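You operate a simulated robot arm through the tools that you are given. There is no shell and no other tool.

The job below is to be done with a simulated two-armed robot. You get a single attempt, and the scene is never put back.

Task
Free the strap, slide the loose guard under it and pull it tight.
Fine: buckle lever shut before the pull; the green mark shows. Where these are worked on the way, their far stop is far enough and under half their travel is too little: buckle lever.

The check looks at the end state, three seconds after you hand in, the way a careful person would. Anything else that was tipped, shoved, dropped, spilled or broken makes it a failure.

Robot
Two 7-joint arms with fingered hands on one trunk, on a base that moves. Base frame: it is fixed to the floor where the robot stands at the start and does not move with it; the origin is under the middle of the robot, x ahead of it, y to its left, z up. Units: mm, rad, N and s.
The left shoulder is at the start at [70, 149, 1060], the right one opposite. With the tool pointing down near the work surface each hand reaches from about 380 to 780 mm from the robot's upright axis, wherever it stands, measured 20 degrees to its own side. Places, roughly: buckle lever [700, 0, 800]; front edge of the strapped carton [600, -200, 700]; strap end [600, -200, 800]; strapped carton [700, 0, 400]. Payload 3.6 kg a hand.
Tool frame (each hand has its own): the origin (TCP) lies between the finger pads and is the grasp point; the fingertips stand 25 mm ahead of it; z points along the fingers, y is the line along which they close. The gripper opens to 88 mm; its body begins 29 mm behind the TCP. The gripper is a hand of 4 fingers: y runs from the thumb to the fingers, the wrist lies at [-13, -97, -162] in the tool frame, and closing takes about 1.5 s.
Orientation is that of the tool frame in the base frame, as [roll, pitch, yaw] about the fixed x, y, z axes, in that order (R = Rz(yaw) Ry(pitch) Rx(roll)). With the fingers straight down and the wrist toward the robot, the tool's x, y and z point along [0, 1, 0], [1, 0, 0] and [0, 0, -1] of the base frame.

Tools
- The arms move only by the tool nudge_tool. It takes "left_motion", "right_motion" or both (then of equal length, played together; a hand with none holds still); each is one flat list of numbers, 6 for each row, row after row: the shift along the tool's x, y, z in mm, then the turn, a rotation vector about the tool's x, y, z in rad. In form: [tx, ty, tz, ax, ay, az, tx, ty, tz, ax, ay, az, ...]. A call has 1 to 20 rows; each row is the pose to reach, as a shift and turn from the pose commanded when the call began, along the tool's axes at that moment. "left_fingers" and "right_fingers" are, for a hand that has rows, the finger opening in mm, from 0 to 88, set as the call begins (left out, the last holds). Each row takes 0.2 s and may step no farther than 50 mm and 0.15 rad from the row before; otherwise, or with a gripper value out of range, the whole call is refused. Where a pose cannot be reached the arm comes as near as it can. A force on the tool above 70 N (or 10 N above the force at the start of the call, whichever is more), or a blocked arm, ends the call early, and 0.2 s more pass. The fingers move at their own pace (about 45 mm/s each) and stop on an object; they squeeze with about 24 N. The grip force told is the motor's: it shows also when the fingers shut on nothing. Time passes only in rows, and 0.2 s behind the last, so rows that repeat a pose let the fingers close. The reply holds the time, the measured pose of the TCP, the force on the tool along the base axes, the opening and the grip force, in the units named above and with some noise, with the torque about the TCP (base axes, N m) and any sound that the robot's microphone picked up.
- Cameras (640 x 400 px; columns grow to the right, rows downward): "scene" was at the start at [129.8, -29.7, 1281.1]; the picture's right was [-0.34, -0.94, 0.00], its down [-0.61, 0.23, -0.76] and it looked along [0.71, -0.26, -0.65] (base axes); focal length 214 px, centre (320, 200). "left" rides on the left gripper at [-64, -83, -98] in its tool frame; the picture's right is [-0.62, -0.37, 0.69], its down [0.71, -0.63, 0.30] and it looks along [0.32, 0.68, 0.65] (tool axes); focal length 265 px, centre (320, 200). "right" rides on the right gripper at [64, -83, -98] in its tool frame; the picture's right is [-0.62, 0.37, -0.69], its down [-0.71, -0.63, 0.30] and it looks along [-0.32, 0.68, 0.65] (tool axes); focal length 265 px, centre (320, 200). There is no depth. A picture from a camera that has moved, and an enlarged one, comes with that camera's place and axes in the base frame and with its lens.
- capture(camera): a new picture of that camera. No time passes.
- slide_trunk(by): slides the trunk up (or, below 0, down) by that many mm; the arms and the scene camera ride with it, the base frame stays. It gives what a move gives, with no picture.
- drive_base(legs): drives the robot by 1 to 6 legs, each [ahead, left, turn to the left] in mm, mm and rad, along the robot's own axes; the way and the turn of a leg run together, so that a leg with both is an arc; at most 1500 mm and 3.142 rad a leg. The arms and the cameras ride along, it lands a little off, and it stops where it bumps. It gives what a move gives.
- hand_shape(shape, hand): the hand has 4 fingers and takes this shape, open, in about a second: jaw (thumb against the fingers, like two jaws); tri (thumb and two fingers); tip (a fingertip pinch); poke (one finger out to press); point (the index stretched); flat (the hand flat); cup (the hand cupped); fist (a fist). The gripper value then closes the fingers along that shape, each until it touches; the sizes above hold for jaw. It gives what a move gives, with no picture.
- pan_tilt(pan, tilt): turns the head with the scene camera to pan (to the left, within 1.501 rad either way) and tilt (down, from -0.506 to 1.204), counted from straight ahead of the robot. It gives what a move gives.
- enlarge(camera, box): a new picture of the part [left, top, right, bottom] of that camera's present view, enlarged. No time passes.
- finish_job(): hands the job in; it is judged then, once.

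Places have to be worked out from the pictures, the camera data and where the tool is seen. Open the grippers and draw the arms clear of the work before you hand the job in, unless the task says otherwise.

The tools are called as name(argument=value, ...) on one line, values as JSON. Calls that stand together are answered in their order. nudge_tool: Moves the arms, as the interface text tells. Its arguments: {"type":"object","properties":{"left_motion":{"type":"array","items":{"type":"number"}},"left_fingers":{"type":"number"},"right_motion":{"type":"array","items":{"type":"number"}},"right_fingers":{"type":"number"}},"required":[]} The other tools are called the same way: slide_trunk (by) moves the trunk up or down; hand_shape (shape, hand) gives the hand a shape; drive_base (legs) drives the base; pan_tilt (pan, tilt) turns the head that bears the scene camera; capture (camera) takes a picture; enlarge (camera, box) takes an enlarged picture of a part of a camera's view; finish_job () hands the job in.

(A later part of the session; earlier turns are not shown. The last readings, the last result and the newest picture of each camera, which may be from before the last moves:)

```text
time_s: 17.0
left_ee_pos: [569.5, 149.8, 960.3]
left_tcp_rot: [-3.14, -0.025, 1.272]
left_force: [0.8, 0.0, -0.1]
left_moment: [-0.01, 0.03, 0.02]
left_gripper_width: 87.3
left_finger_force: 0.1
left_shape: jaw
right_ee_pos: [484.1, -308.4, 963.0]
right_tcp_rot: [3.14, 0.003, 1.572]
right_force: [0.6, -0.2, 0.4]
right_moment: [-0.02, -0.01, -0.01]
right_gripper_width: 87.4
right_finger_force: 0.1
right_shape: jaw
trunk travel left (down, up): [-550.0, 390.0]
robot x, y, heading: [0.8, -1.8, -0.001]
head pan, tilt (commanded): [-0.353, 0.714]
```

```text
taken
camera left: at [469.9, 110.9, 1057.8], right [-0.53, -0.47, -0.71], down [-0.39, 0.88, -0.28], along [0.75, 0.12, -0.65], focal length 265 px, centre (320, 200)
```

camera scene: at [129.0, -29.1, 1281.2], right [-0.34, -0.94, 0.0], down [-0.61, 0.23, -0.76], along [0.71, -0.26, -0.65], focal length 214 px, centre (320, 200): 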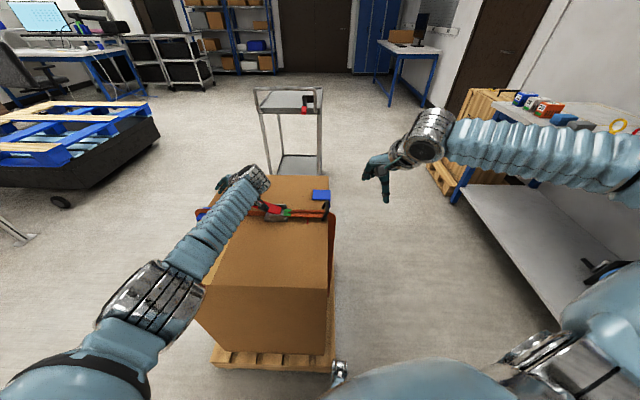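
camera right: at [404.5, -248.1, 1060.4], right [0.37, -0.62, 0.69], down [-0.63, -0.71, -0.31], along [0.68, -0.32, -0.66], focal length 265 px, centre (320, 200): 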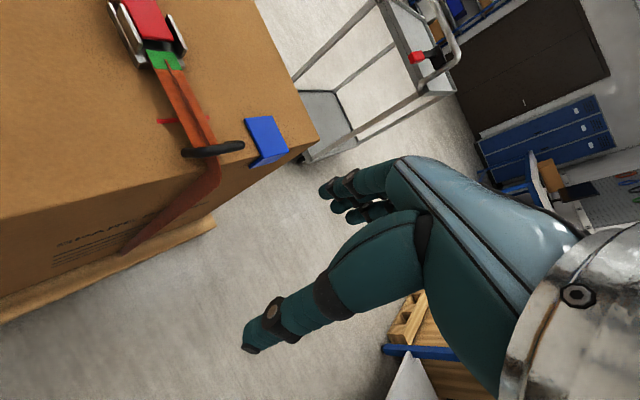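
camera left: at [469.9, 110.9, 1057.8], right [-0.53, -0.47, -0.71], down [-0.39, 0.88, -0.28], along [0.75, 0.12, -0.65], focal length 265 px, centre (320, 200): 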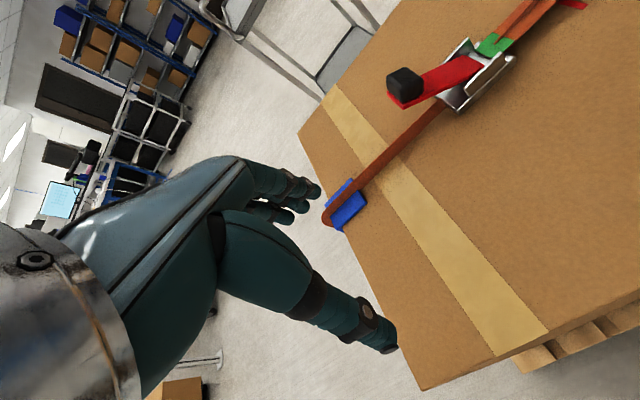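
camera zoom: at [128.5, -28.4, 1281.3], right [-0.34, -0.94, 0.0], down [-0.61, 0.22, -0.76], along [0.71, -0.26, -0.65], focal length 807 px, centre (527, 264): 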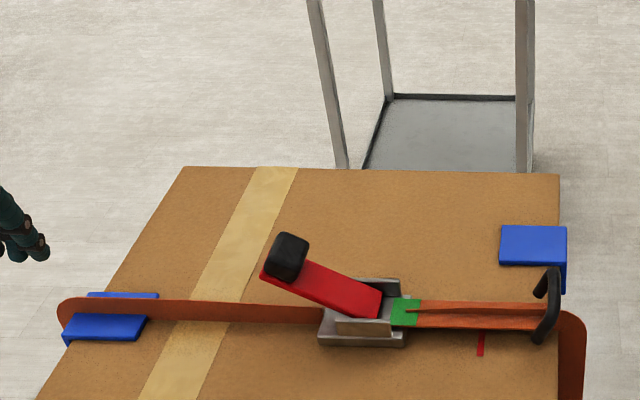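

The lever rests at about 27°, knob near (705, -17, 823). I bring the right hand over, turned to line up with the lever and tilted 27° to match it, stopping about 100 mm short along the approach line.

nudge_tool(right_motion=[31, 25, 0, -0.011, 0.058, 0.0455, 62, 51, 0, -0.022, 0.116, 0.091, 94, 76, 5, -0.033, 0.174, 0.137, 125, 102, 12, -0.044, 0.232, 0.182, 156, 127, 20, -0.054, 0.29, 0.228, 187, 153, 30, -0.065, 0.349, 0.273, 219, 178, 40, -0.076, 0.407, 0.319, 250, 204, 51, -0.087, 0.465, 0.364, 250, 204, 51, -0.087, 0.465, 0.364], right_fingers=88)

capture(camera="right")

capture(camera="scene")

enlarge(camera="scene", box=[200, 130, 340, 218])

```text
time_s: 19.0
left_ee_pos: [573.9, 147.2, 958.9]
left_tcp_rot: [-3.138, -0.027, 1.273]
left_force: [-0.5, 0.3, 0.1]
left_moment: [0.01, 0.01, 0.01]
left_gripper_width: 87.7
left_finger_force: 0.0
left_shape: jaw
right_ee_pos: [654.5, -91.8, 921.9]
right_tcp_rot: [-3.14, -0.472, 1.201]
right_force: [0.2, -0.2, 0.5]
right_moment: [0.02, 0.02, 0.0]
right_gripper_width: 87.5
right_finger_force: 0.0
right_shape: jaw
right hand out of reach, approached as far as the arm can: row 7, 8, 9
trunk travel left (down, up): [-550.0, 390.0]
robot x, y, heading: [-2.6, -2.2, -0.002]
head pan, tilt (commanded): [-0.353, 0.714]
```

```text
taken
camera right: at [581.8, -51.0, 1041.1], right [0.03, -0.94, 0.34], down [-0.77, -0.24, -0.59], along [0.64, -0.24, -0.73], focal length 265 px, centre (320, 200)
```

right: 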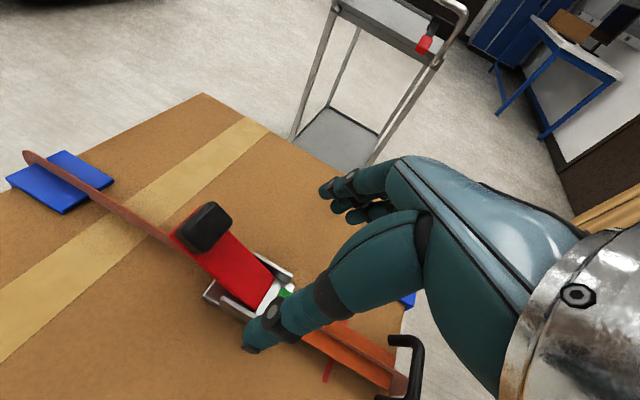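

```text
taken
camera scene: at [131.5, -29.8, 1280.9], right [-0.34, -0.94, 0.0], down [-0.62, 0.23, -0.76], along [0.71, -0.26, -0.66], focal length 214 px, centre (320, 200)
```

scene: 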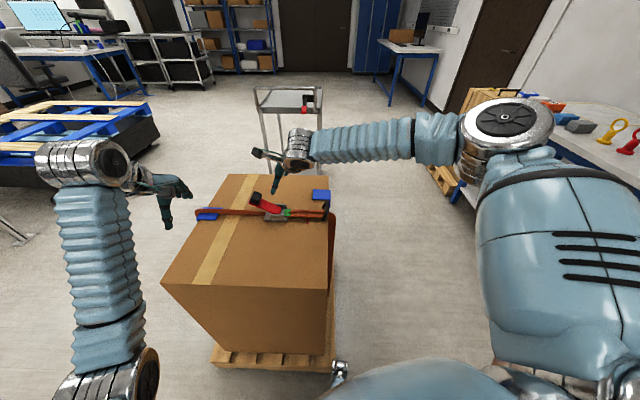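

```text
4.55 times, centred on (270, 174) of scene
camera zoom: at [131.5, -29.8, 1280.9], right [-0.34, -0.94, 0.0], down [-0.62, 0.23, -0.76], along [0.71, -0.26, -0.66], focal length 975 px, centre (547, 318)
```

zoom: 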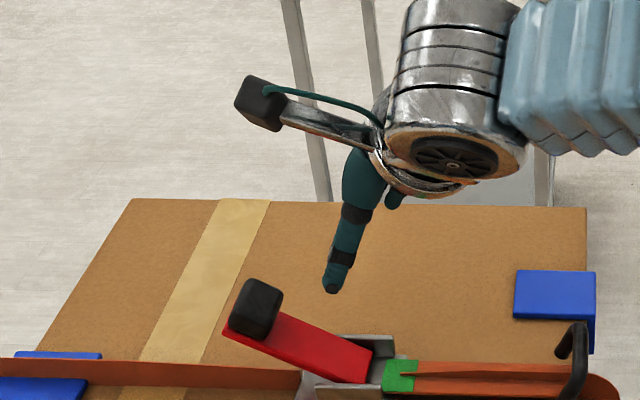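

The right arm cannot get that far with this tilt (it stopped near (654, -92, 922)). Before choosing a better stance for the robot I look down to see the base, the pallet and the free floor around.

pan_tilt(pan=0, tilt=1.2)

capture(camera="scene")

```text
time_s: 19.9
left_ee_pos: [571.9, 149.5, 959.6]
left_tcp_rot: [-3.14, -0.028, 1.272]
left_force: [0.7, 0.1, -0.1]
left_moment: [-0.02, 0.0, 0.0]
left_gripper_width: 87.6
left_finger_force: 0.0
left_shape: jaw
right_ee_pos: [652.6, -92.3, 923.8]
right_tcp_rot: [-3.141, -0.473, 1.2]
right_force: [0.8, 0.1, -0.1]
right_moment: [-0.01, 0.0, 0.01]
right_gripper_width: 87.7
right_finger_force: 0.0
right_shape: jaw
trunk travel left (down, up): [-550.0, 390.0]
robot x, y, heading: [2.2, -0.1, -0.002]
head pan, tilt (commanded): [0.0, 1.201]
```

```text
taken
camera scene: at [106.2, -0.7, 1246.4], right [0.0, -1.0, 0.0], down [-0.93, 0.0, -0.36], along [0.36, 0.0, -0.93], focal length 214 px, centre (320, 200)
```

scene: 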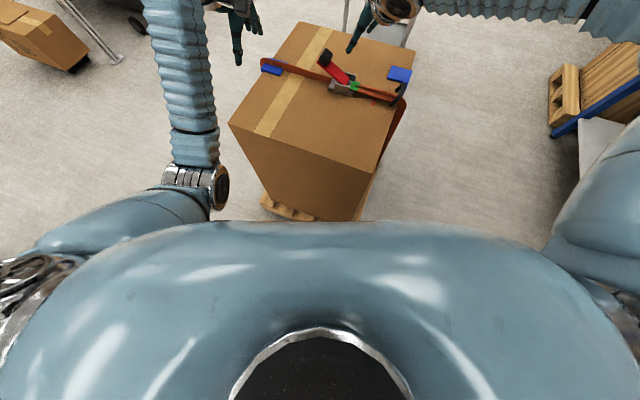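

The pallet has about 390 mm to the robot axis and there is wide free floor on the carton's right side, so standing there, facing along the strap, would make the lever, guard and pull all natural. I first tuck both arms back and upright before driving.

nudge_tool(right_motion=[-20, -16, -21, 0.011, -0.058, -0.0455, -40, -33, -42, 0.022, -0.116, -0.091, -61, -49, -63, 0.033, -0.174, -0.137, -81, -66, -84, 0.044, -0.232, -0.182, -101, -82, -105, 0.054, -0.29, -0.228, -121, -98, -126, 0.065, -0.349, -0.273, -141, -115, -147, 0.076, -0.407, -0.319, -161.6, -131, -168.5, 0.087, -0.465, -0.364], left_motion=[1.6, -16.4, -5, 0, -0.003, -0.037, 3.2, -33, -10, 0, -0.007, -0.075, 4.8, -49, -15, 0, -0.01, -0.112, 6.5, -66, -20, 0, -0.014, -0.15, 8, -82, -25, 0, -0.018, -0.187, 9.7, -99, -30, 0, -0.021, -0.224, 11.3, -115, -35, 0, -0.025, -0.262, 12.9, -131.6, -40, 0, -0.028, -0.299])

capture(camera="scene")

```text
time_s: 21.7
left_ee_pos: [446.7, 197.5, 1001.3]
left_tcp_rot: [3.141, 0.001, 1.573]
left_force: [-0.7, 0.3, 0.5]
left_moment: [-0.02, -0.03, -0.01]
left_gripper_width: 87.9
left_finger_force: 0.0
left_shape: jaw
right_ee_pos: [448.3, -250.6, 1003.0]
right_tcp_rot: [3.139, 0.0, 1.573]
right_force: [0.1, -0.4, 0.2]
right_moment: [0.06, 0.0, 0.03]
right_gripper_width: 87.7
right_finger_force: 0.1
right_shape: jaw
trunk travel left (down, up): [-550.0, 390.0]
robot x, y, heading: [2.4, 0.2, 0.0]
head pan, tilt (commanded): [0.0, 1.201]
```

```text
taken
camera scene: at [105.0, -1.6, 1246.4], right [0.0, -1.0, 0.0], down [-0.93, 0.0, -0.36], along [0.36, 0.0, -0.93], focal length 214 px, centre (320, 200)
```

scene: 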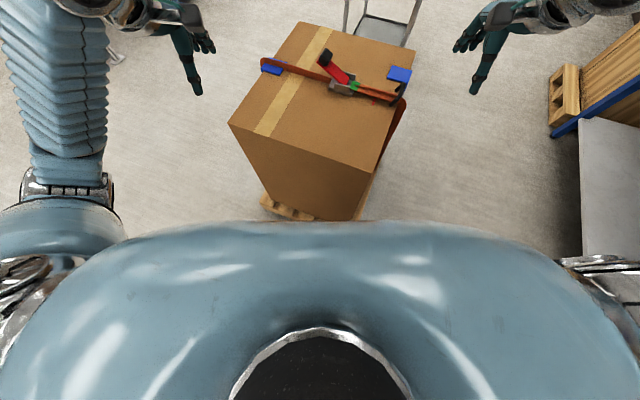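

Arms are tucked. I look to the right side to make sure the floor where I want to drive is free.

pan_tilt(pan=-1.3, tilt=0.75)

capture(camera="scene")

```text
time_s: 23.2
left_ee_pos: [448.7, 198.3, 1001.8]
left_tcp_rot: [3.14, 0.002, 1.571]
left_force: [0.2, -0.8, 0.0]
left_moment: [-0.01, 0.01, 0.0]
left_gripper_width: 88.0
left_finger_force: 0.1
left_shape: jaw
right_ee_pos: [450.6, -250.6, 1001.8]
right_tcp_rot: [-3.141, 0.0, 1.57]
right_force: [-0.8, 0.6, 0.3]
right_moment: [-0.01, 0.0, 0.02]
right_gripper_width: 87.7
right_finger_force: 0.0
right_shape: jaw
trunk travel left (down, up): [-550.0, 390.0]
robot x, y, heading: [2.0, 1.7, -0.004]
head pan, tilt (commanded): [-1.3, 0.75]
```

```text
taken
camera scene: at [72.6, -80.6, 1278.0], right [-0.96, -0.27, 0.0], down [-0.18, 0.66, -0.73], along [0.2, -0.7, -0.68], focal length 214 px, centre (320, 200)
```

scene: 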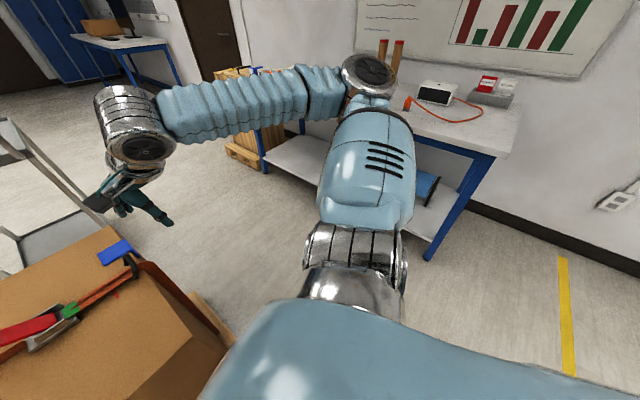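

The floor on the right is clear: the table front runs parallel to the carton's right face about 1.1 m away. I back up slightly, strafe right, and turn left 1.2 rad to face along the strap.

drive_base(legs=[[-50, 0, 0], [0, -480, 0], [0, 0, 1.2]])

pan_tilt(pan=-0.4, tilt=0.75)

capture(camera="scene")

```text
time_s: 38.3
left_ee_pos: [-75.4, 18.9, 1002.1]
left_tcp_rot: [3.14, 0.001, 2.78]
left_force: [-0.2, 0.9, 0.7]
left_moment: [0.0, -0.04, 0.04]
left_gripper_width: 87.4
left_finger_force: 0.0
left_shape: jaw
right_ee_pos: [342.8, -137.3, 1002.3]
right_tcp_rot: [3.141, -0.001, 2.781]
right_force: [-0.6, 0.5, 0.5]
right_moment: [-0.03, -0.02, -0.05]
right_gripper_width: 87.4
right_finger_force: 0.0
right_shape: jaw
trunk travel left (down, up): [-550.0, 390.0]
robot x, y, heading: [-51.2, -470.8, 1.209]
head pan, tilt (commanded): [-1.3, 0.75]
```

```text
time_s: 39.5
left_ee_pos: [-76.4, 19.1, 1000.9]
left_tcp_rot: [3.139, 0.001, 2.779]
left_force: [1.0, 0.2, -0.7]
left_moment: [0.0, 0.0, 0.01]
left_gripper_width: 87.5
left_finger_force: 0.1
left_shape: jaw
right_ee_pos: [342.8, -137.0, 1002.6]
right_tcp_rot: [-3.141, 0.0, 2.78]
right_force: [-0.8, 0.7, 0.5]
right_moment: [0.0, -0.02, -0.05]
right_gripper_width: 87.7
right_finger_force: 0.0
right_shape: jaw
trunk travel left (down, up): [-550.0, 390.0]
robot x, y, heading: [-49.9, -470.9, 1.208]
head pan, tilt (commanded): [-0.4, 0.75]
```

```text
taken
camera scene: at [25.3, -364.8, 1278.0], right [0.72, -0.69, 0.0], down [-0.47, -0.49, -0.73], along [0.5, 0.53, -0.68], focal length 214 px, centre (320, 200)
```

scene: 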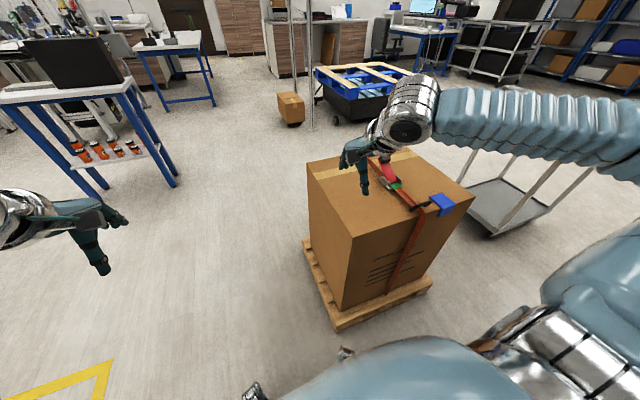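

The robot now stands at (-50, -471) facing along the strap. I strafe right along the carton's right face so that the strap lies slightly right of straight ahead, then close in a little.

drive_base(legs=[[0, -460, 0], [30, 0, -0.008]])

pan_tilt(pan=-0.1, tilt=0.95)

capture(camera="scene")

capture(camera="right")

capture(camera="left")

```text
time_s: 46.6
left_ee_pos: [367.6, -112.5, 1000.2]
left_tcp_rot: [-3.141, 0.002, 2.778]
left_force: [0.7, -0.1, -0.9]
left_moment: [-0.03, 0.02, 0.02]
left_gripper_width: 87.8
left_finger_force: 0.0
left_shape: jaw
right_ee_pos: [786.8, -270.8, 1000.8]
right_tcp_rot: [-3.139, -0.001, 2.778]
right_force: [0.7, -0.5, 0.7]
right_moment: [-0.02, -0.02, -0.02]
right_gripper_width: 87.8
right_finger_force: 0.0
right_shape: jaw
trunk travel left (down, up): [-550.0, 390.0]
robot x, y, heading: [394.6, -600.3, 1.211]
head pan, tilt (commanded): [-0.4, 0.75]
```

```text
time_s: 47.4
left_ee_pos: [366.5, -115.6, 1001.9]
left_tcp_rot: [-3.141, 0.002, 2.779]
left_force: [-0.7, -0.3, 0.0]
left_moment: [0.04, 0.04, -0.03]
left_gripper_width: 87.5
left_finger_force: 0.0
left_shape: jaw
right_ee_pos: [785.9, -274.3, 1002.8]
right_tcp_rot: [-3.141, 0.0, 2.778]
right_force: [0.4, 0.3, 1.0]
right_moment: [-0.03, -0.03, 0.02]
right_gripper_width: 87.6
right_finger_force: 0.0
right_shape: jaw
trunk travel left (down, up): [-550.0, 390.0]
robot x, y, heading: [392.0, -607.0, 1.21]
head pan, tilt (commanded): [-0.099, 0.949]
```

```text
taken
camera scene: at [443.7, -492.3, 1262.6], right [0.89, -0.45, 0.0], down [-0.36, -0.73, -0.58], along [0.26, 0.52, -0.81], focal length 214 px, centre (320, 200)
```

scene: 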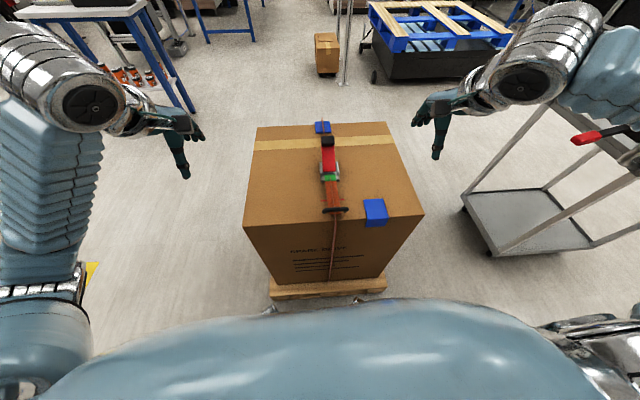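

```text
taken
camera right: at [697.2, -330.0, 1101.7], right [0.71, 0.12, 0.69], down [0.44, -0.84, -0.31], along [0.55, 0.52, -0.65], focal length 265 px, centre (320, 200)
```

right: 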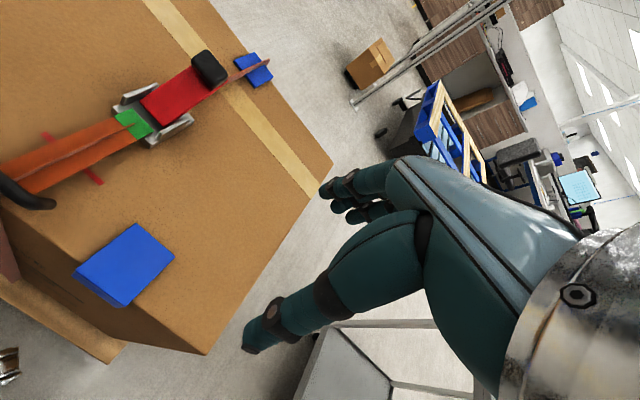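

```text
taken
camera left: at [395.6, -215.8, 1100.8], right [0.45, -0.56, -0.69], down [-0.89, -0.33, -0.31], along [-0.06, 0.76, -0.65], focal length 265 px, centre (320, 200)
```

left: 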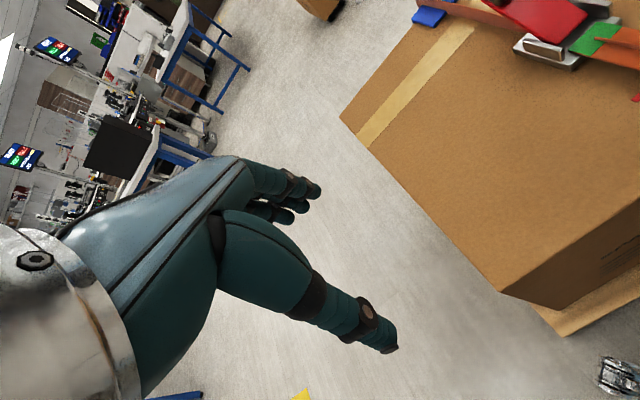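

An ideal stance: the strap runs straight toward the robot, the guard is to its right, with the pallet about 90 mm clear of the base. I enlarge the view for accurate positions.

enlarge(camera="scene", box=[250, 110, 430, 235])

enlarge(camera="right", box=[0, 0, 340, 220])

```text
3.20 times, centred on (340, 172) of scene
camera zoom: at [443.7, -492.3, 1262.6], right [0.89, -0.45, 0.0], down [-0.36, -0.73, -0.58], along [0.26, 0.52, -0.81], focal length 686 px, centre (256, 288)
```

zoom: 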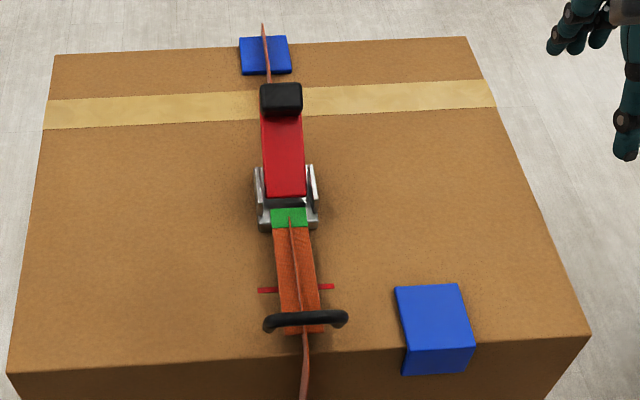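

```text
1.82 times, centred on (170, 110) of right
camera zoom: at [697.2, -330.0, 1101.7], right [0.71, 0.12, 0.69], down [0.44, -0.84, -0.31], along [0.55, 0.52, -0.65], focal length 483 px, centre (593, 364)
```

zoom: 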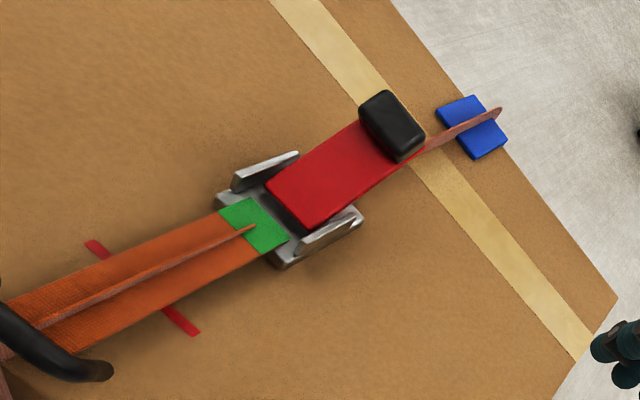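

From this side, the knob triangulates to (708, -18, 824) and the lever swings toward the robot, which suits the right hand. I move the right hand above the knob while turning it 90° so its wrist lies to the right and the fingers close across the lever.

nudge_tool(right_motion=[14, 14, 0, 0, 0, -0.13, 28, 28, 0, 0, 0, -0.26, 41, 41, 0, 0, 0, -0.39, 55, 55, 5, 0, 0, -0.52, 69, 69, 10, 0, 0, -0.65, 82, 83, 16, 0, 0, -0.78, 96, 96, 22, 0, 0, -0.91, 110, 110, 28, 0, 0, -1.04, 123, 124, 34, 0, 0, -1.17, 137, 138, 40, 0, 0, -1.3, 151, 152, 46, 0, 0, -1.43, 164.6, 165.3, 52, 0, 0, -1.571], right_fingers=88)

capture(camera="right")

capture(camera="scene")

```text
time_s: 50.0
left_ee_pos: [367.1, -115.8, 1002.6]
left_tcp_rot: [3.14, 0.002, 2.78]
left_force: [-0.7, -0.1, -0.6]
left_moment: [0.0, -0.03, 0.0]
left_gripper_width: 87.9
left_finger_force: 0.0
left_shape: jaw
right_ee_pos: [695.4, -101.3, 954.5]
right_tcp_rot: [3.138, 0.003, -1.931]
right_force: [-0.3, -0.3, 0.5]
right_moment: [0.01, 0.02, 0.02]
right_gripper_width: 87.6
right_finger_force: 0.0
right_shape: jaw
right hand out of reach, approached as far as the arm can: row 11, 12
trunk travel left (down, up): [-550.0, 390.0]
robot x, y, heading: [392.4, -602.6, 1.204]
head pan, tilt (commanded): [-0.099, 0.949]
```

```text
taken
camera right: at [752.3, -192.6, 1053.1], right [-0.12, 0.71, 0.69], down [0.84, 0.45, -0.3], along [-0.53, 0.55, -0.65], focal length 265 px, centre (320, 200)
```

right: 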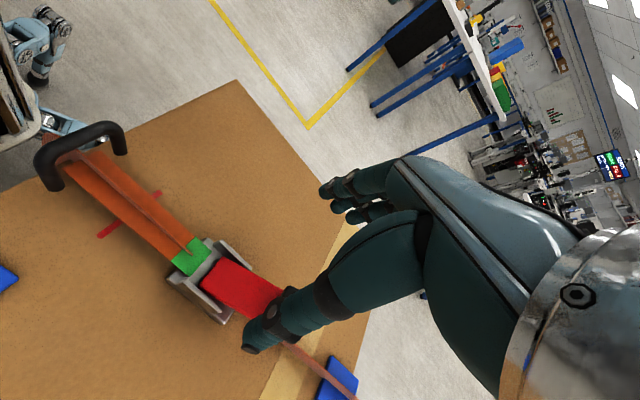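

```text
taken
camera scene: at [444.4, -492.1, 1262.6], right [0.89, -0.45, 0.0], down [-0.36, -0.73, -0.58], along [0.26, 0.52, -0.81], focal length 214 px, centre (320, 200)
```

scene: 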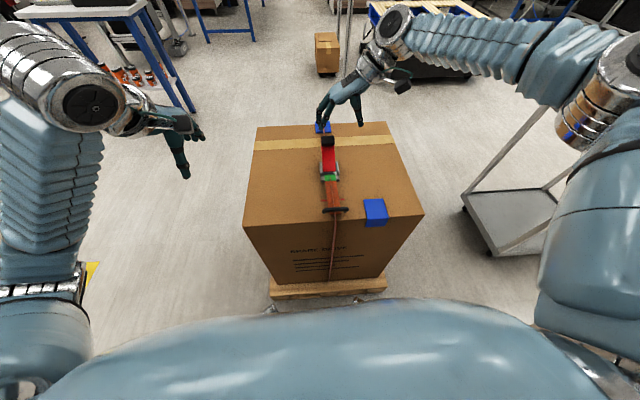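

With the wrist turned sideways the arm runs out of reach, so I return the hand to its normal heading (wrist toward the robot), which has the full reach, and hover beyond the lever's far end.

nudge_tool(right_motion=[0, 0, 0, 0, 0, 0.13, 0, 0, 0, 0, 0, 0.26, 0, 0, 0, 0, 0, 0.39, 0, 0, 0, 0, 0, 0.52, -15, 2, -1, 0, 0, 0.65, -32, 4, -1, 0, 0, 0.78, -50, 7, -2, 0, 0, 0.91, -70, 10, -3, 0, 0, 1.04, -90, 13, -3, 0, 0, 1.17, -110, 16, -4, 0, 0, 1.3, -130, 19, -5, 0, 0, 1.43, -147, 21, -5.5, 0, 0, 1.571, -147, 21, -5.5, 0, 0, 1.571])

hand_shape(shape="point", hand="right")

capture(camera="right")

enlarge(camera="scene", box=[250, 60, 430, 185])

capture(camera="left")

```text
time_s: 52.8
left_ee_pos: [366.8, -114.5, 1000.3]
left_tcp_rot: [-3.141, 0.001, 2.777]
left_force: [-0.4, 1.2, 0.6]
left_moment: [0.02, 0.01, -0.02]
left_gripper_width: 87.6
left_finger_force: 0.1
left_shape: jaw
right_ee_pos: [754.9, -38.3, 967.3]
right_tcp_rot: [3.14, -0.002, 2.778]
right_force: [0.1, -0.4, 0.1]
right_moment: [0.0, -0.02, 0.01]
right_gripper_width: 87.5
right_finger_force: 0.0
right_shape: jaw
right hand out of reach, approached as far as the arm can: row 8, 9, 10, 11, 12, 13
trunk travel left (down, up): [-550.0, 390.0]
robot x, y, heading: [394.0, -599.8, 1.208]
head pan, tilt (commanded): [-0.099, 0.949]
```

```text
time_s: 53.7
left_ee_pos: [367.3, -113.8, 1001.2]
left_tcp_rot: [3.14, 0.002, 2.779]
left_force: [1.0, 0.6, -0.1]
left_moment: [0.01, -0.02, -0.01]
left_gripper_width: 87.7
left_finger_force: 0.0
left_shape: jaw
right_ee_pos: [755.4, -39.5, 970.2]
right_tcp_rot: [3.141, -0.002, 2.779]
right_force: [0.2, 0.1, 1.2]
right_moment: [-0.01, -0.02, -0.02]
right_gripper_width: 80.5
right_finger_force: 0.0
right_shape: point
trunk travel left (down, up): [-550.0, 390.0]
robot x, y, heading: [392.8, -599.4, 1.204]
head pan, tilt (commanded): [-0.099, 0.949]
```

```text
taken
camera right: at [666.3, -95.4, 1068.0], right [0.71, 0.12, 0.69], down [0.44, -0.84, -0.31], along [0.54, 0.53, -0.65], focal length 265 px, centre (320, 200)
```

right: 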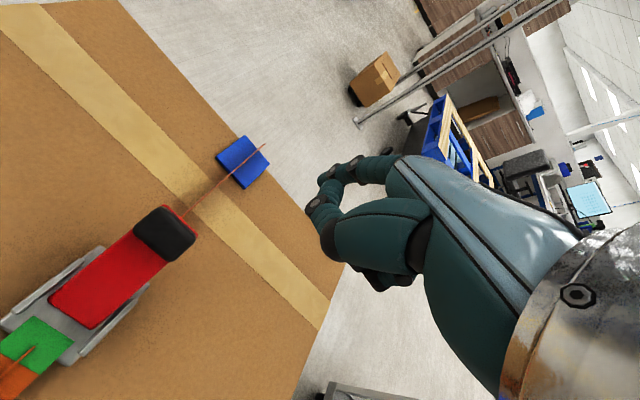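

```text
3.20 times, centred on (340, 122) of scene
camera zoom: at [443.9, -491.0, 1262.5], right [0.89, -0.45, 0.0], down [-0.36, -0.73, -0.58], along [0.26, 0.52, -0.81], focal length 686 px, centre (256, 448)
```

zoom: 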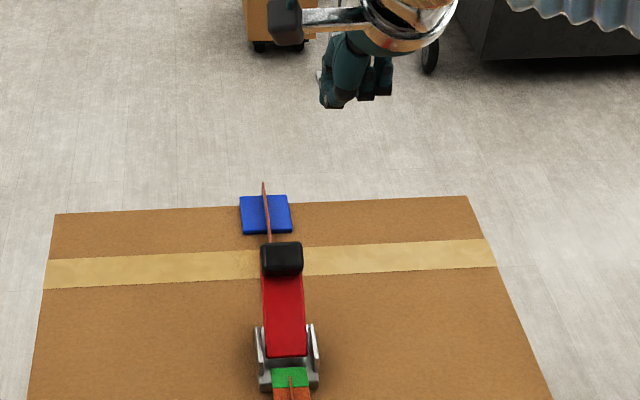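

```text
taken
camera left: at [395.8, -214.8, 1100.4], right [0.45, -0.56, -0.69], down [-0.89, -0.34, -0.31], along [-0.06, 0.75, -0.65], focal length 265 px, centre (320, 200)
```

left: 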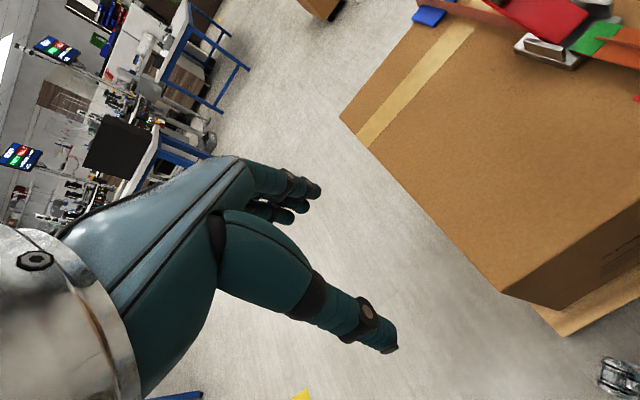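

The right arm's elbow-out posture cannot reach beyond the knob even this way, while the left arm (elbow down) reached farther earlier. I tuck the right hand back, then will strafe the base right so that lever, handle and guard all lie in the left hand's zone.

nudge_tool(right_motion=[-20, -38, -5, 0, 0, 0, -42, -74, -10, 0, 0, 0, -65, -110, -15, 0, 0, 0, -89, -147, -20, 0, 0, 0, -113, -184, -25, 0, 0, 0, -137, -220, -30, 0, 0, 0, -162, -256, -35, 0, 0, 0])

hand_shape(shape="jaw", hand="right")

drive_base(legs=[[0, -210, 0]])

pan_tilt(pan=0.25, tilt=0.95)

capture(camera="scene")

capture(camera="left")

```text
time_s: 55.3
left_ee_pos: [369.0, -114.8, 1000.3]
left_tcp_rot: [3.141, 0.002, 2.778]
left_force: [0.4, -0.1, 0.3]
left_moment: [-0.04, 0.02, 0.02]
left_gripper_width: 87.7
left_finger_force: 0.0
left_shape: jaw
right_ee_pos: [811.3, -331.5, 1003.7]
right_tcp_rot: [3.14, 0.002, 2.783]
right_force: [0.6, 0.2, -0.7]
right_moment: [0.0, 0.04, -0.05]
right_gripper_width: 0.2
right_finger_force: 0.2
right_shape: point
trunk travel left (down, up): [-550.0, 390.0]
robot x, y, heading: [392.3, -603.4, 1.206]
head pan, tilt (commanded): [-0.099, 0.949]
```

```text
time_s: 56.2
left_ee_pos: [366.8, -114.4, 1001.6]
left_tcp_rot: [3.139, 0.003, 2.779]
left_force: [0.5, -1.0, -0.7]
left_moment: [0.0, 0.0, -0.05]
left_gripper_width: 87.8
left_finger_force: 0.0
left_shape: jaw
right_ee_pos: [810.4, -331.5, 1003.1]
right_tcp_rot: [-3.141, 0.001, 2.777]
right_force: [0.0, -0.2, -0.9]
right_moment: [0.03, 0.0, 0.0]
right_gripper_width: 87.9
right_finger_force: 0.1
right_shape: jaw
trunk travel left (down, up): [-550.0, 390.0]
robot x, y, heading: [391.8, -604.4, 1.206]
head pan, tilt (commanded): [-0.099, 0.949]
```

```text
time_s: 59.5
left_ee_pos: [562.7, -188.3, 1001.0]
left_tcp_rot: [3.141, 0.002, 2.779]
left_force: [0.4, 0.5, -0.4]
left_moment: [-0.02, -0.03, -0.02]
left_gripper_width: 87.7
left_finger_force: 0.1
left_shape: jaw
right_ee_pos: [1007.3, -405.9, 1003.6]
right_tcp_rot: [-3.141, 0.001, 2.782]
right_force: [0.3, -0.6, -0.5]
right_moment: [0.0, 0.02, 0.02]
right_gripper_width: 87.8
right_finger_force: 0.0
right_shape: jaw
trunk travel left (down, up): [-550.0, 390.0]
robot x, y, heading: [588.6, -674.5, 1.207]
head pan, tilt (commanded): [-0.099, 0.949]
```

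```text
time_s: 60.3
left_ee_pos: [562.6, -187.7, 1001.0]
left_tcp_rot: [3.141, 0.0, 2.778]
left_force: [-0.1, 1.1, -0.2]
left_moment: [0.02, 0.0, 0.01]
left_gripper_width: 87.8
left_finger_force: 0.1
left_shape: jaw
right_ee_pos: [1007.1, -405.2, 1003.8]
right_tcp_rot: [3.141, 0.001, 2.781]
right_force: [0.6, 1.0, 0.3]
right_moment: [-0.01, -0.02, -0.01]
right_gripper_width: 88.0
right_finger_force: 0.0
right_shape: jaw
trunk travel left (down, up): [-550.0, 390.0]
robot x, y, heading: [590.0, -677.7, 1.208]
head pan, tilt (commanded): [0.25, 0.949]
```

```text
taken
camera scene: at [618.2, -559.2, 1262.5], right [0.99, -0.11, 0.0], down [-0.09, -0.81, -0.58], along [0.07, 0.58, -0.81], focal length 214 px, centre (320, 200)
```

scene: 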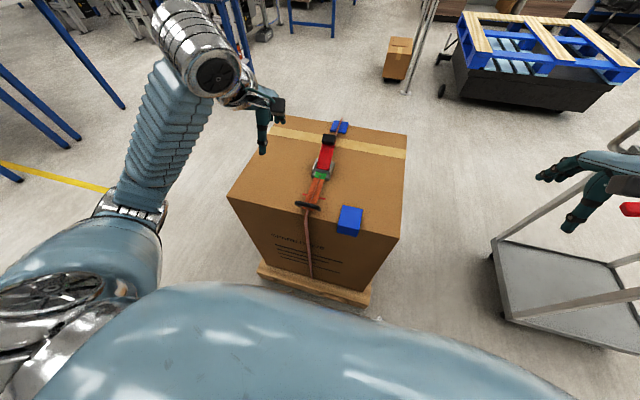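

```text
taken
camera left: at [591.9, -289.2, 1100.3], right [0.45, -0.56, -0.69], down [-0.89, -0.34, -0.31], along [-0.06, 0.75, -0.65], focal length 265 px, centre (320, 200)
```

left: 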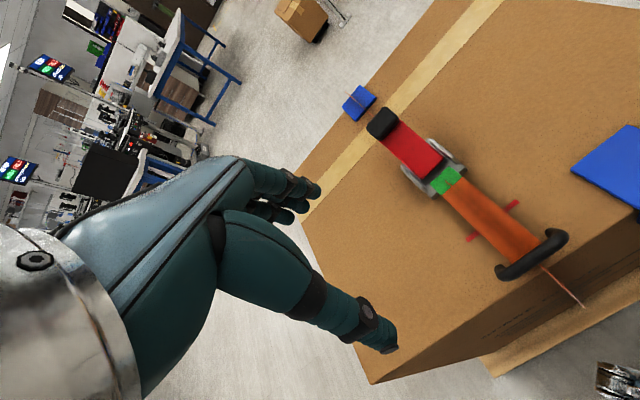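

Everything now lies in the left hand's comfortable zone; the knob again checks to about (707, -17, 823). I bring the open left hand to a pre-grasp 90 mm off the knob, tilted 0.47 rad to match the lever.

nudge_tool(left_motion=[-12, 27, 5, -0.078, 0, 0, -25, 55, 15, -0.157, 0, 0, -37, 82, 30, -0.235, 0, 0, -49, 109, 48, -0.313, 0, 0, -62, 137, 66, -0.392, 0, 0, -74, 164, 85, -0.47, 0, 0, -74, 164, 85, -0.47, 0, 0], left_fingers=88)

capture(camera="left")

enlarge(camera="scene", box=[230, 90, 410, 215])

capture(camera="right")

```text
time_s: 61.9
left_ee_pos: [693.2, -61.1, 917.8]
left_tcp_rot: [2.669, 0.001, 2.78]
left_force: [0.3, 0.6, 0.2]
left_moment: [0.01, 0.0, 0.03]
left_gripper_width: 87.7
left_finger_force: 0.0
left_shape: jaw
right_ee_pos: [1006.3, -406.4, 1003.6]
right_tcp_rot: [3.141, -0.002, 2.781]
right_force: [0.4, 0.3, 0.1]
right_moment: [0.01, 0.0, -0.02]
right_gripper_width: 87.6
right_finger_force: 0.1
right_shape: jaw
trunk travel left (down, up): [-550.0, 390.0]
robot x, y, heading: [591.4, -680.7, 1.205]
head pan, tilt (commanded): [0.25, 0.949]
```

```text
taken
camera left: at [708.4, -194.3, 967.3], right [0.58, -0.23, -0.78], down [-0.82, -0.14, -0.56], along [0.02, 0.96, -0.27], focal length 265 px, centre (320, 200)
```

left: 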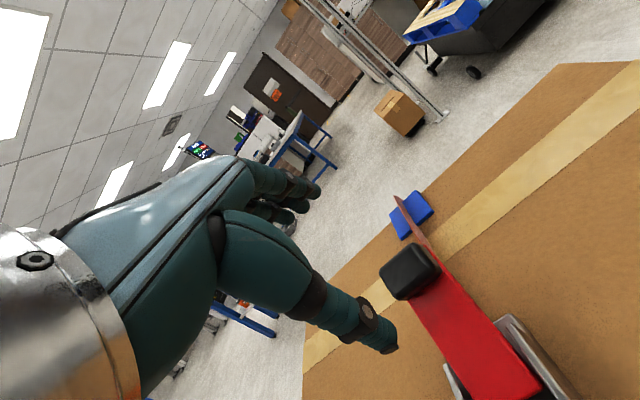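

```text
3.20 times, centred on (320, 152) of scene
camera zoom: at [617.4, -559.7, 1262.5], right [0.99, -0.11, 0.0], down [-0.09, -0.81, -0.58], along [0.07, 0.58, -0.81], focal length 686 px, centre (320, 352)
```

zoom: 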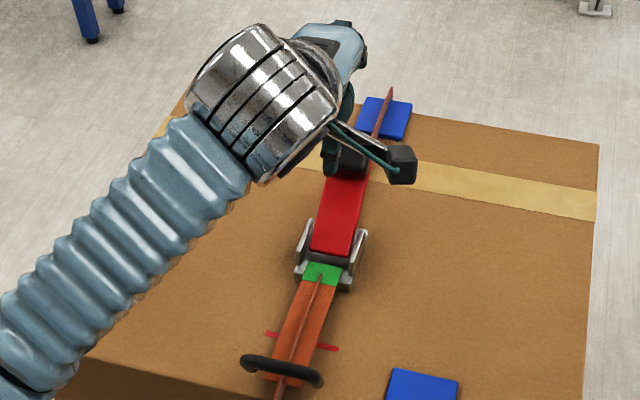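

```text
taken
camera right: at [917.9, -462.5, 1102.7], right [0.71, 0.12, 0.69], down [0.45, -0.84, -0.3], along [0.55, 0.52, -0.65], focal length 265 px, centre (320, 200)
```

right: 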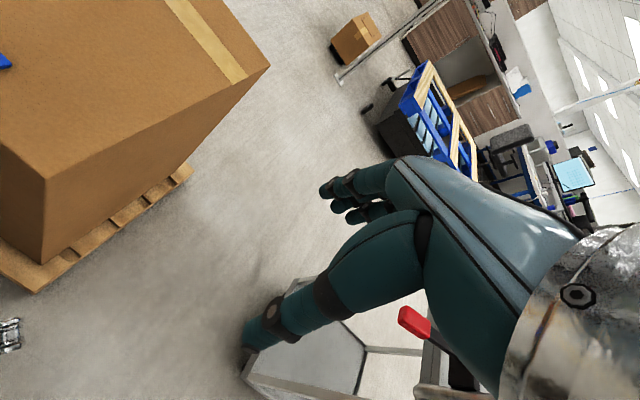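

Alignment is confirmed: the knob appears at pixel (410, 271), within a few mm of where the approach line predicts. I move in 87 mm along the fingers.

nudge_tool(left_motion=[0, 0, 30, 0, 0, 0, 0, 0, 60, 0, 0, 0, 0, 0, 80, 0, 0, 0, 0, 0, 87, 0, 0, 0, 0, 0, 87, 0, 0, 0])

capture(camera="left")

```text
time_s: 63.1
left_ee_pos: [705.3, -24.1, 837.9]
left_tcp_rot: [2.671, 0.001, 2.78]
left_force: [0.0, -0.2, 0.7]
left_moment: [0.01, -0.04, 0.01]
left_gripper_width: 87.9
left_finger_force: 0.1
left_shape: jaw
right_ee_pos: [1008.2, -405.1, 1003.3]
right_tcp_rot: [3.141, 0.0, 2.78]
right_force: [-0.1, 1.2, 0.0]
right_moment: [-0.03, -0.01, 0.0]
right_gripper_width: 87.3
right_finger_force: 0.1
right_shape: jaw
trunk travel left (down, up): [-550.0, 390.0]
robot x, y, heading: [589.6, -682.2, 1.21]
head pan, tilt (commanded): [0.25, 0.949]
```

```text
taken
camera left: at [722.6, -158.9, 889.2], right [0.58, -0.23, -0.78], down [-0.82, -0.14, -0.56], along [0.02, 0.96, -0.27], focal length 265 px, centre (320, 200)
```

left: 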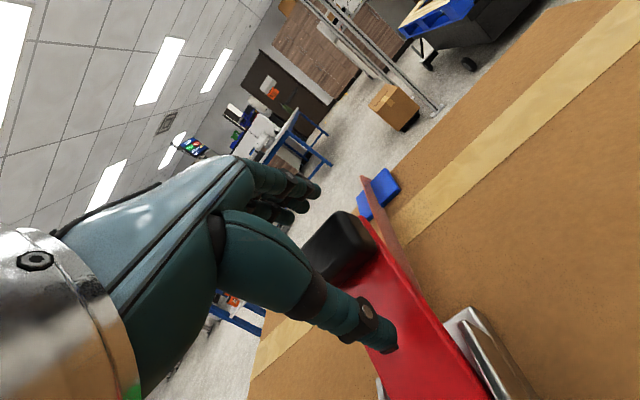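

The knob sits between the thumb (over the red plate) and the far fingers. I close the left hand.

nudge_tool(left_motion=[0, 0, 0, 0, 0, 0, 0, 0, 0, 0, 0, 0, 0, 0, 0, 0, 0, 0, 0, 0, 0, 0, 0, 0, 0, 0, 0, 0, 0, 0, 0, 0, 0, 0, 0, 0, 0, 0, 0, 0, 0, 0, 0, 0, 0, 0, 0, 0], left_fingers=0)

capture(camera="left")

```text
time_s: 64.9
left_ee_pos: [706.5, -25.7, 838.2]
left_tcp_rot: [2.671, 0.001, 2.781]
left_force: [0.1, 0.6, -0.3]
left_moment: [0.03, 0.0, -0.07]
left_gripper_width: 25.2
left_finger_force: 24.2
left_shape: jaw
right_ee_pos: [1006.4, -406.2, 1003.8]
right_tcp_rot: [3.141, 0.0, 2.781]
right_force: [-0.7, 0.3, -1.0]
right_moment: [-0.03, 0.0, -0.01]
right_gripper_width: 87.9
right_finger_force: 0.1
right_shape: jaw
trunk travel left (down, up): [-550.0, 390.0]
robot x, y, heading: [591.8, -678.8, 1.207]
head pan, tilt (commanded): [0.25, 0.949]
```

```text
taken
camera left: at [722.5, -158.7, 889.4], right [0.58, -0.23, -0.78], down [-0.82, -0.14, -0.56], along [0.02, 0.96, -0.27], focal length 265 px, centre (320, 200)
```

left: 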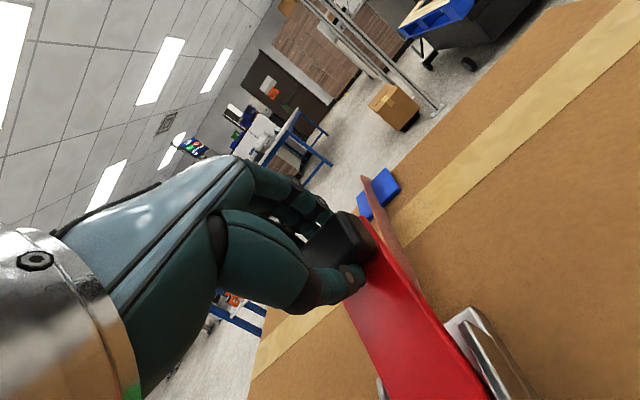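

The left hand holds the knob (25 mm opening, 24 N). I swing it up around the hinge by another 0.3 rad, the hand turning with the lever.

nudge_tool(left_motion=[0, -3.8, -8.7, -0.1, 0, 0, 0, -8.5, -16.9, -0.2, 0, 0, 0, -13.9, -24.7, -0.3, 0, 0], left_fingers=0)

capture(camera="left")

enlarge(camera="scene", box=[230, 90, 410, 215])

```text
time_s: 65.7
left_ee_pos: [696.8, -48.2, 853.9]
left_tcp_rot: [2.373, 0.001, 2.779]
left_force: [0.6, -0.8, -6.1]
left_moment: [0.0, 0.07, -0.02]
left_gripper_width: 24.6
left_finger_force: 24.1
left_shape: jaw
right_ee_pos: [1007.0, -406.2, 1003.2]
right_tcp_rot: [-3.141, 0.0, 2.78]
right_force: [0.5, 0.6, -0.5]
right_moment: [0.01, 0.0, -0.03]
right_gripper_width: 87.8
right_finger_force: 0.0
right_shape: jaw
trunk travel left (down, up): [-550.0, 390.0]
robot x, y, heading: [591.0, -676.9, 1.207]
head pan, tilt (commanded): [0.25, 0.949]
```

```text
taken
camera left: at [709.8, -190.5, 867.1], right [0.66, -0.02, -0.75], down [-0.75, 0.03, -0.66], along [0.03, 1.0, 0.0], focal length 265 px, centre (320, 200)
```

left: 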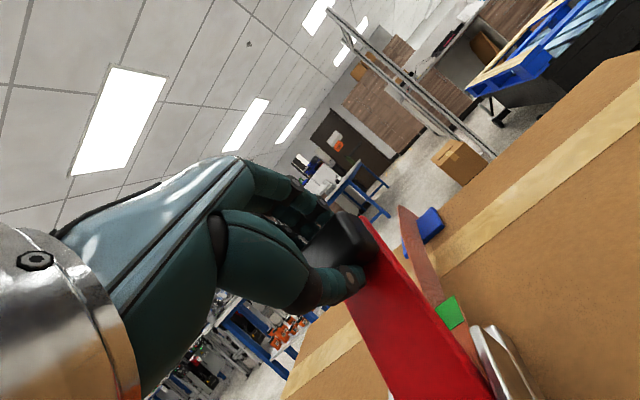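

```text
3.20 times, centred on (320, 152) of scene
camera zoom: at [617.9, -559.1, 1262.4], right [0.99, -0.11, 0.0], down [-0.09, -0.81, -0.58], along [0.07, 0.58, -0.81], focal length 686 px, centre (320, 352)
```

zoom: 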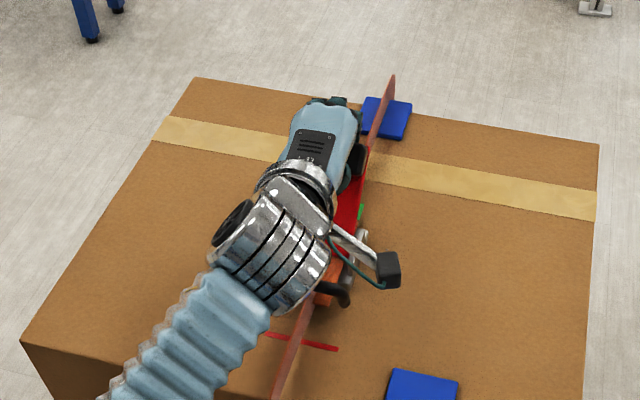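

The strap has been freed: the handle and tail slid in toward the buckle and the strap stands slack. I continue the lever another 0.2 rad toward its far stop.

nudge_tool(left_motion=[0, -3.8, -8.7, -0.1, 0, 0, 0, -8.5, -16.9, -0.2, 0, 0], left_fingers=0)

capture(camera="left")

enlarge(camera="scene", box=[230, 90, 410, 215])

```text
time_s: 66.3
left_ee_pos: [690.3, -64.2, 858.7]
left_tcp_rot: [2.173, 0.002, 2.778]
left_force: [-0.8, -3.7, -6.9]
left_moment: [-0.14, 0.05, -0.05]
left_gripper_width: 24.6
left_finger_force: 23.9
left_shape: jaw
right_ee_pos: [1007.4, -405.5, 1003.0]
right_tcp_rot: [3.14, 0.0, 2.779]
right_force: [0.1, 0.7, 0.7]
right_moment: [0.0, 0.02, -0.02]
right_gripper_width: 88.0
right_finger_force: 0.1
right_shape: jaw
trunk travel left (down, up): [-550.0, 390.0]
robot x, y, heading: [589.5, -677.8, 1.21]
head pan, tilt (commanded): [0.25, 0.949]
```

```text
taken
camera left: at [703.4, -206.2, 846.9], right [0.71, 0.12, -0.7], down [-0.7, 0.15, -0.69], along [0.02, 0.98, 0.19], focal length 265 px, centre (320, 200)
```

left: 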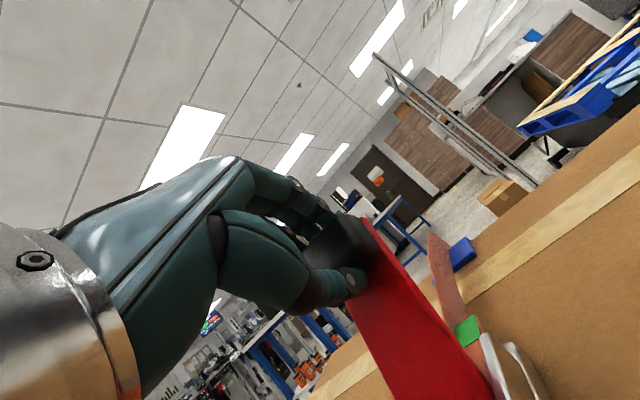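

```text
3.20 times, centred on (320, 152) of scene
camera zoom: at [618.5, -558.6, 1262.4], right [0.99, -0.11, 0.0], down [-0.09, -0.81, -0.58], along [0.07, 0.58, -0.81], focal length 686 px, centre (320, 352)
```

zoom: 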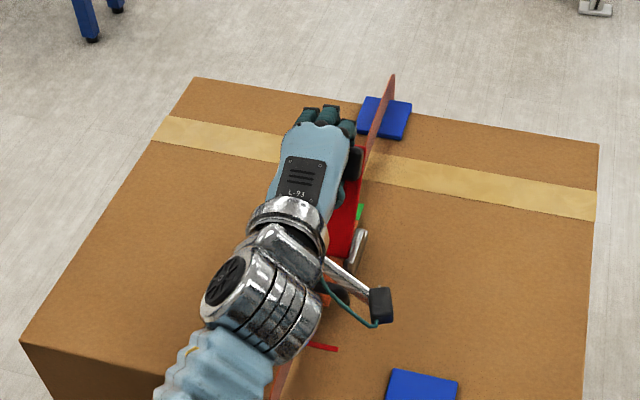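

Forces remain small (about 8 N). I continue another 0.2 rad toward the far stop; the wrist is still clear above the carton top.

nudge_tool(left_motion=[0, -3.8, -8.7, -0.1, 0, 0, 0, -8.5, -16.9, -0.2, 0, 0], left_fingers=0)

capture(camera="left")

enlarge(camera="scene", box=[230, 90, 410, 215])

```text
time_s: 67.0
left_ee_pos: [662.9, -72.6, 856.3]
left_tcp_rot: [1.957, -0.164, 2.751]
left_force: [20.5, -7.9, -5.6]
left_moment: [0.01, -0.08, -0.4]
left_gripper_width: 22.6
left_finger_force: 23.6
left_shape: jaw
right_ee_pos: [1007.8, -406.7, 1003.8]
right_tcp_rot: [3.141, 0.001, 2.779]
right_force: [-0.5, 0.3, 0.4]
right_moment: [-0.01, -0.01, -0.01]
right_gripper_width: 87.8
right_finger_force: 0.2
right_shape: jaw
trunk travel left (down, up): [-550.0, 390.0]
robot x, y, heading: [592.6, -676.6, 1.204]
head pan, tilt (commanded): [0.25, 0.949]
stopped in row 2 (left hand): the arm was blocked; the commanded pose is now the measured one
```

```text
taken
camera left: at [668.7, -207.5, 806.2], right [0.67, 0.27, -0.7], down [-0.74, 0.35, -0.57], along [0.09, 0.9, 0.43], focal length 265 px, centre (320, 200)
```

left: 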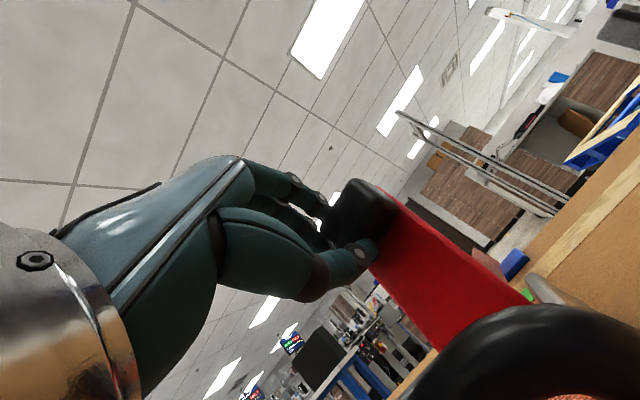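

```text
3.20 times, centred on (320, 152) of scene
camera zoom: at [618.9, -558.9, 1262.5], right [0.99, -0.11, 0.0], down [-0.09, -0.81, -0.58], along [0.07, 0.58, -0.81], focal length 686 px, centre (320, 352)
```

zoom: 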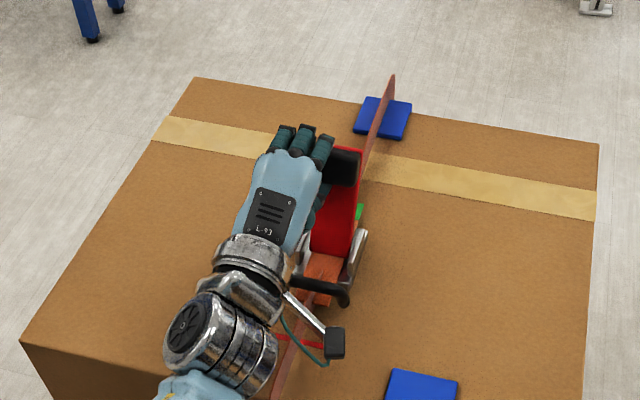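

The arm blocked at about 60–65° of lever travel and the hand slipped off to the left of the knob; the lever stays open well past the point where the strap came free. I ease the hand left and straight up, away from the lever and the handle.

nudge_tool(left_motion=[10.7, 3, -1.4, 0, 0, 0, 23, 43.2, -18, 0, 0, 0, 44.8, 78.2, -43.4, 0, 0, 0, 59.1, 96.6, -72.8, 0, 0, 0], left_fingers=0)

capture(camera="left")

enlarge(camera="scene", box=[230, 90, 410, 215])

```text
time_s: 68.0
left_ee_pos: [610.2, -86.1, 980.1]
left_tcp_rot: [1.961, -0.161, 2.763]
left_force: [-0.2, 1.0, -0.1]
left_moment: [0.0, 0.01, -0.01]
left_gripper_width: 18.1
left_finger_force: 24.4
left_shape: jaw
right_ee_pos: [1005.6, -405.0, 1003.6]
right_tcp_rot: [3.14, 0.002, 2.778]
right_force: [-0.5, 0.5, -0.2]
right_moment: [-0.03, -0.02, 0.0]
right_gripper_width: 87.8
right_finger_force: 0.1
right_shape: jaw
trunk travel left (down, up): [-550.0, 390.0]
robot x, y, heading: [590.5, -680.1, 1.205]
head pan, tilt (commanded): [0.25, 0.949]
```

```text
taken
camera left: at [617.1, -220.5, 931.5], right [0.66, 0.27, -0.7], down [-0.74, 0.34, -0.57], along [0.08, 0.9, 0.43], focal length 265 px, centre (320, 200)
```

left: 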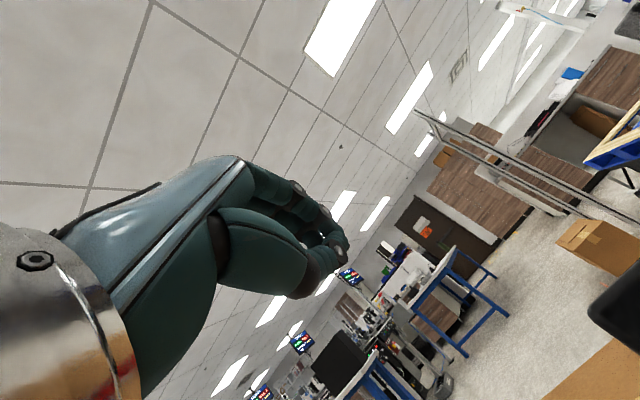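

```text
3.20 times, centred on (320, 152) of scene
camera zoom: at [616.7, -557.7, 1262.4], right [0.99, -0.11, 0.0], down [-0.09, -0.81, -0.58], along [0.07, 0.58, -0.81], focal length 686 px, centre (320, 352)
```

zoom: 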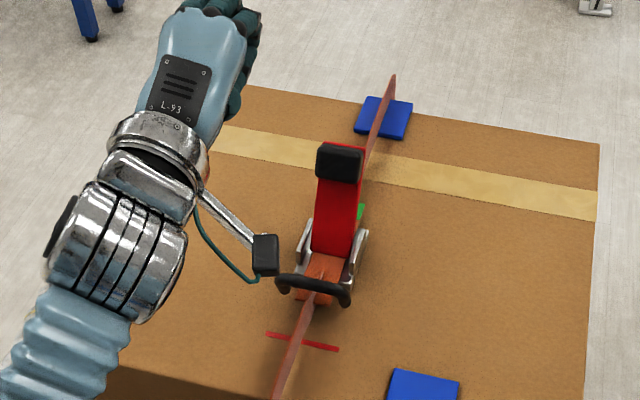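

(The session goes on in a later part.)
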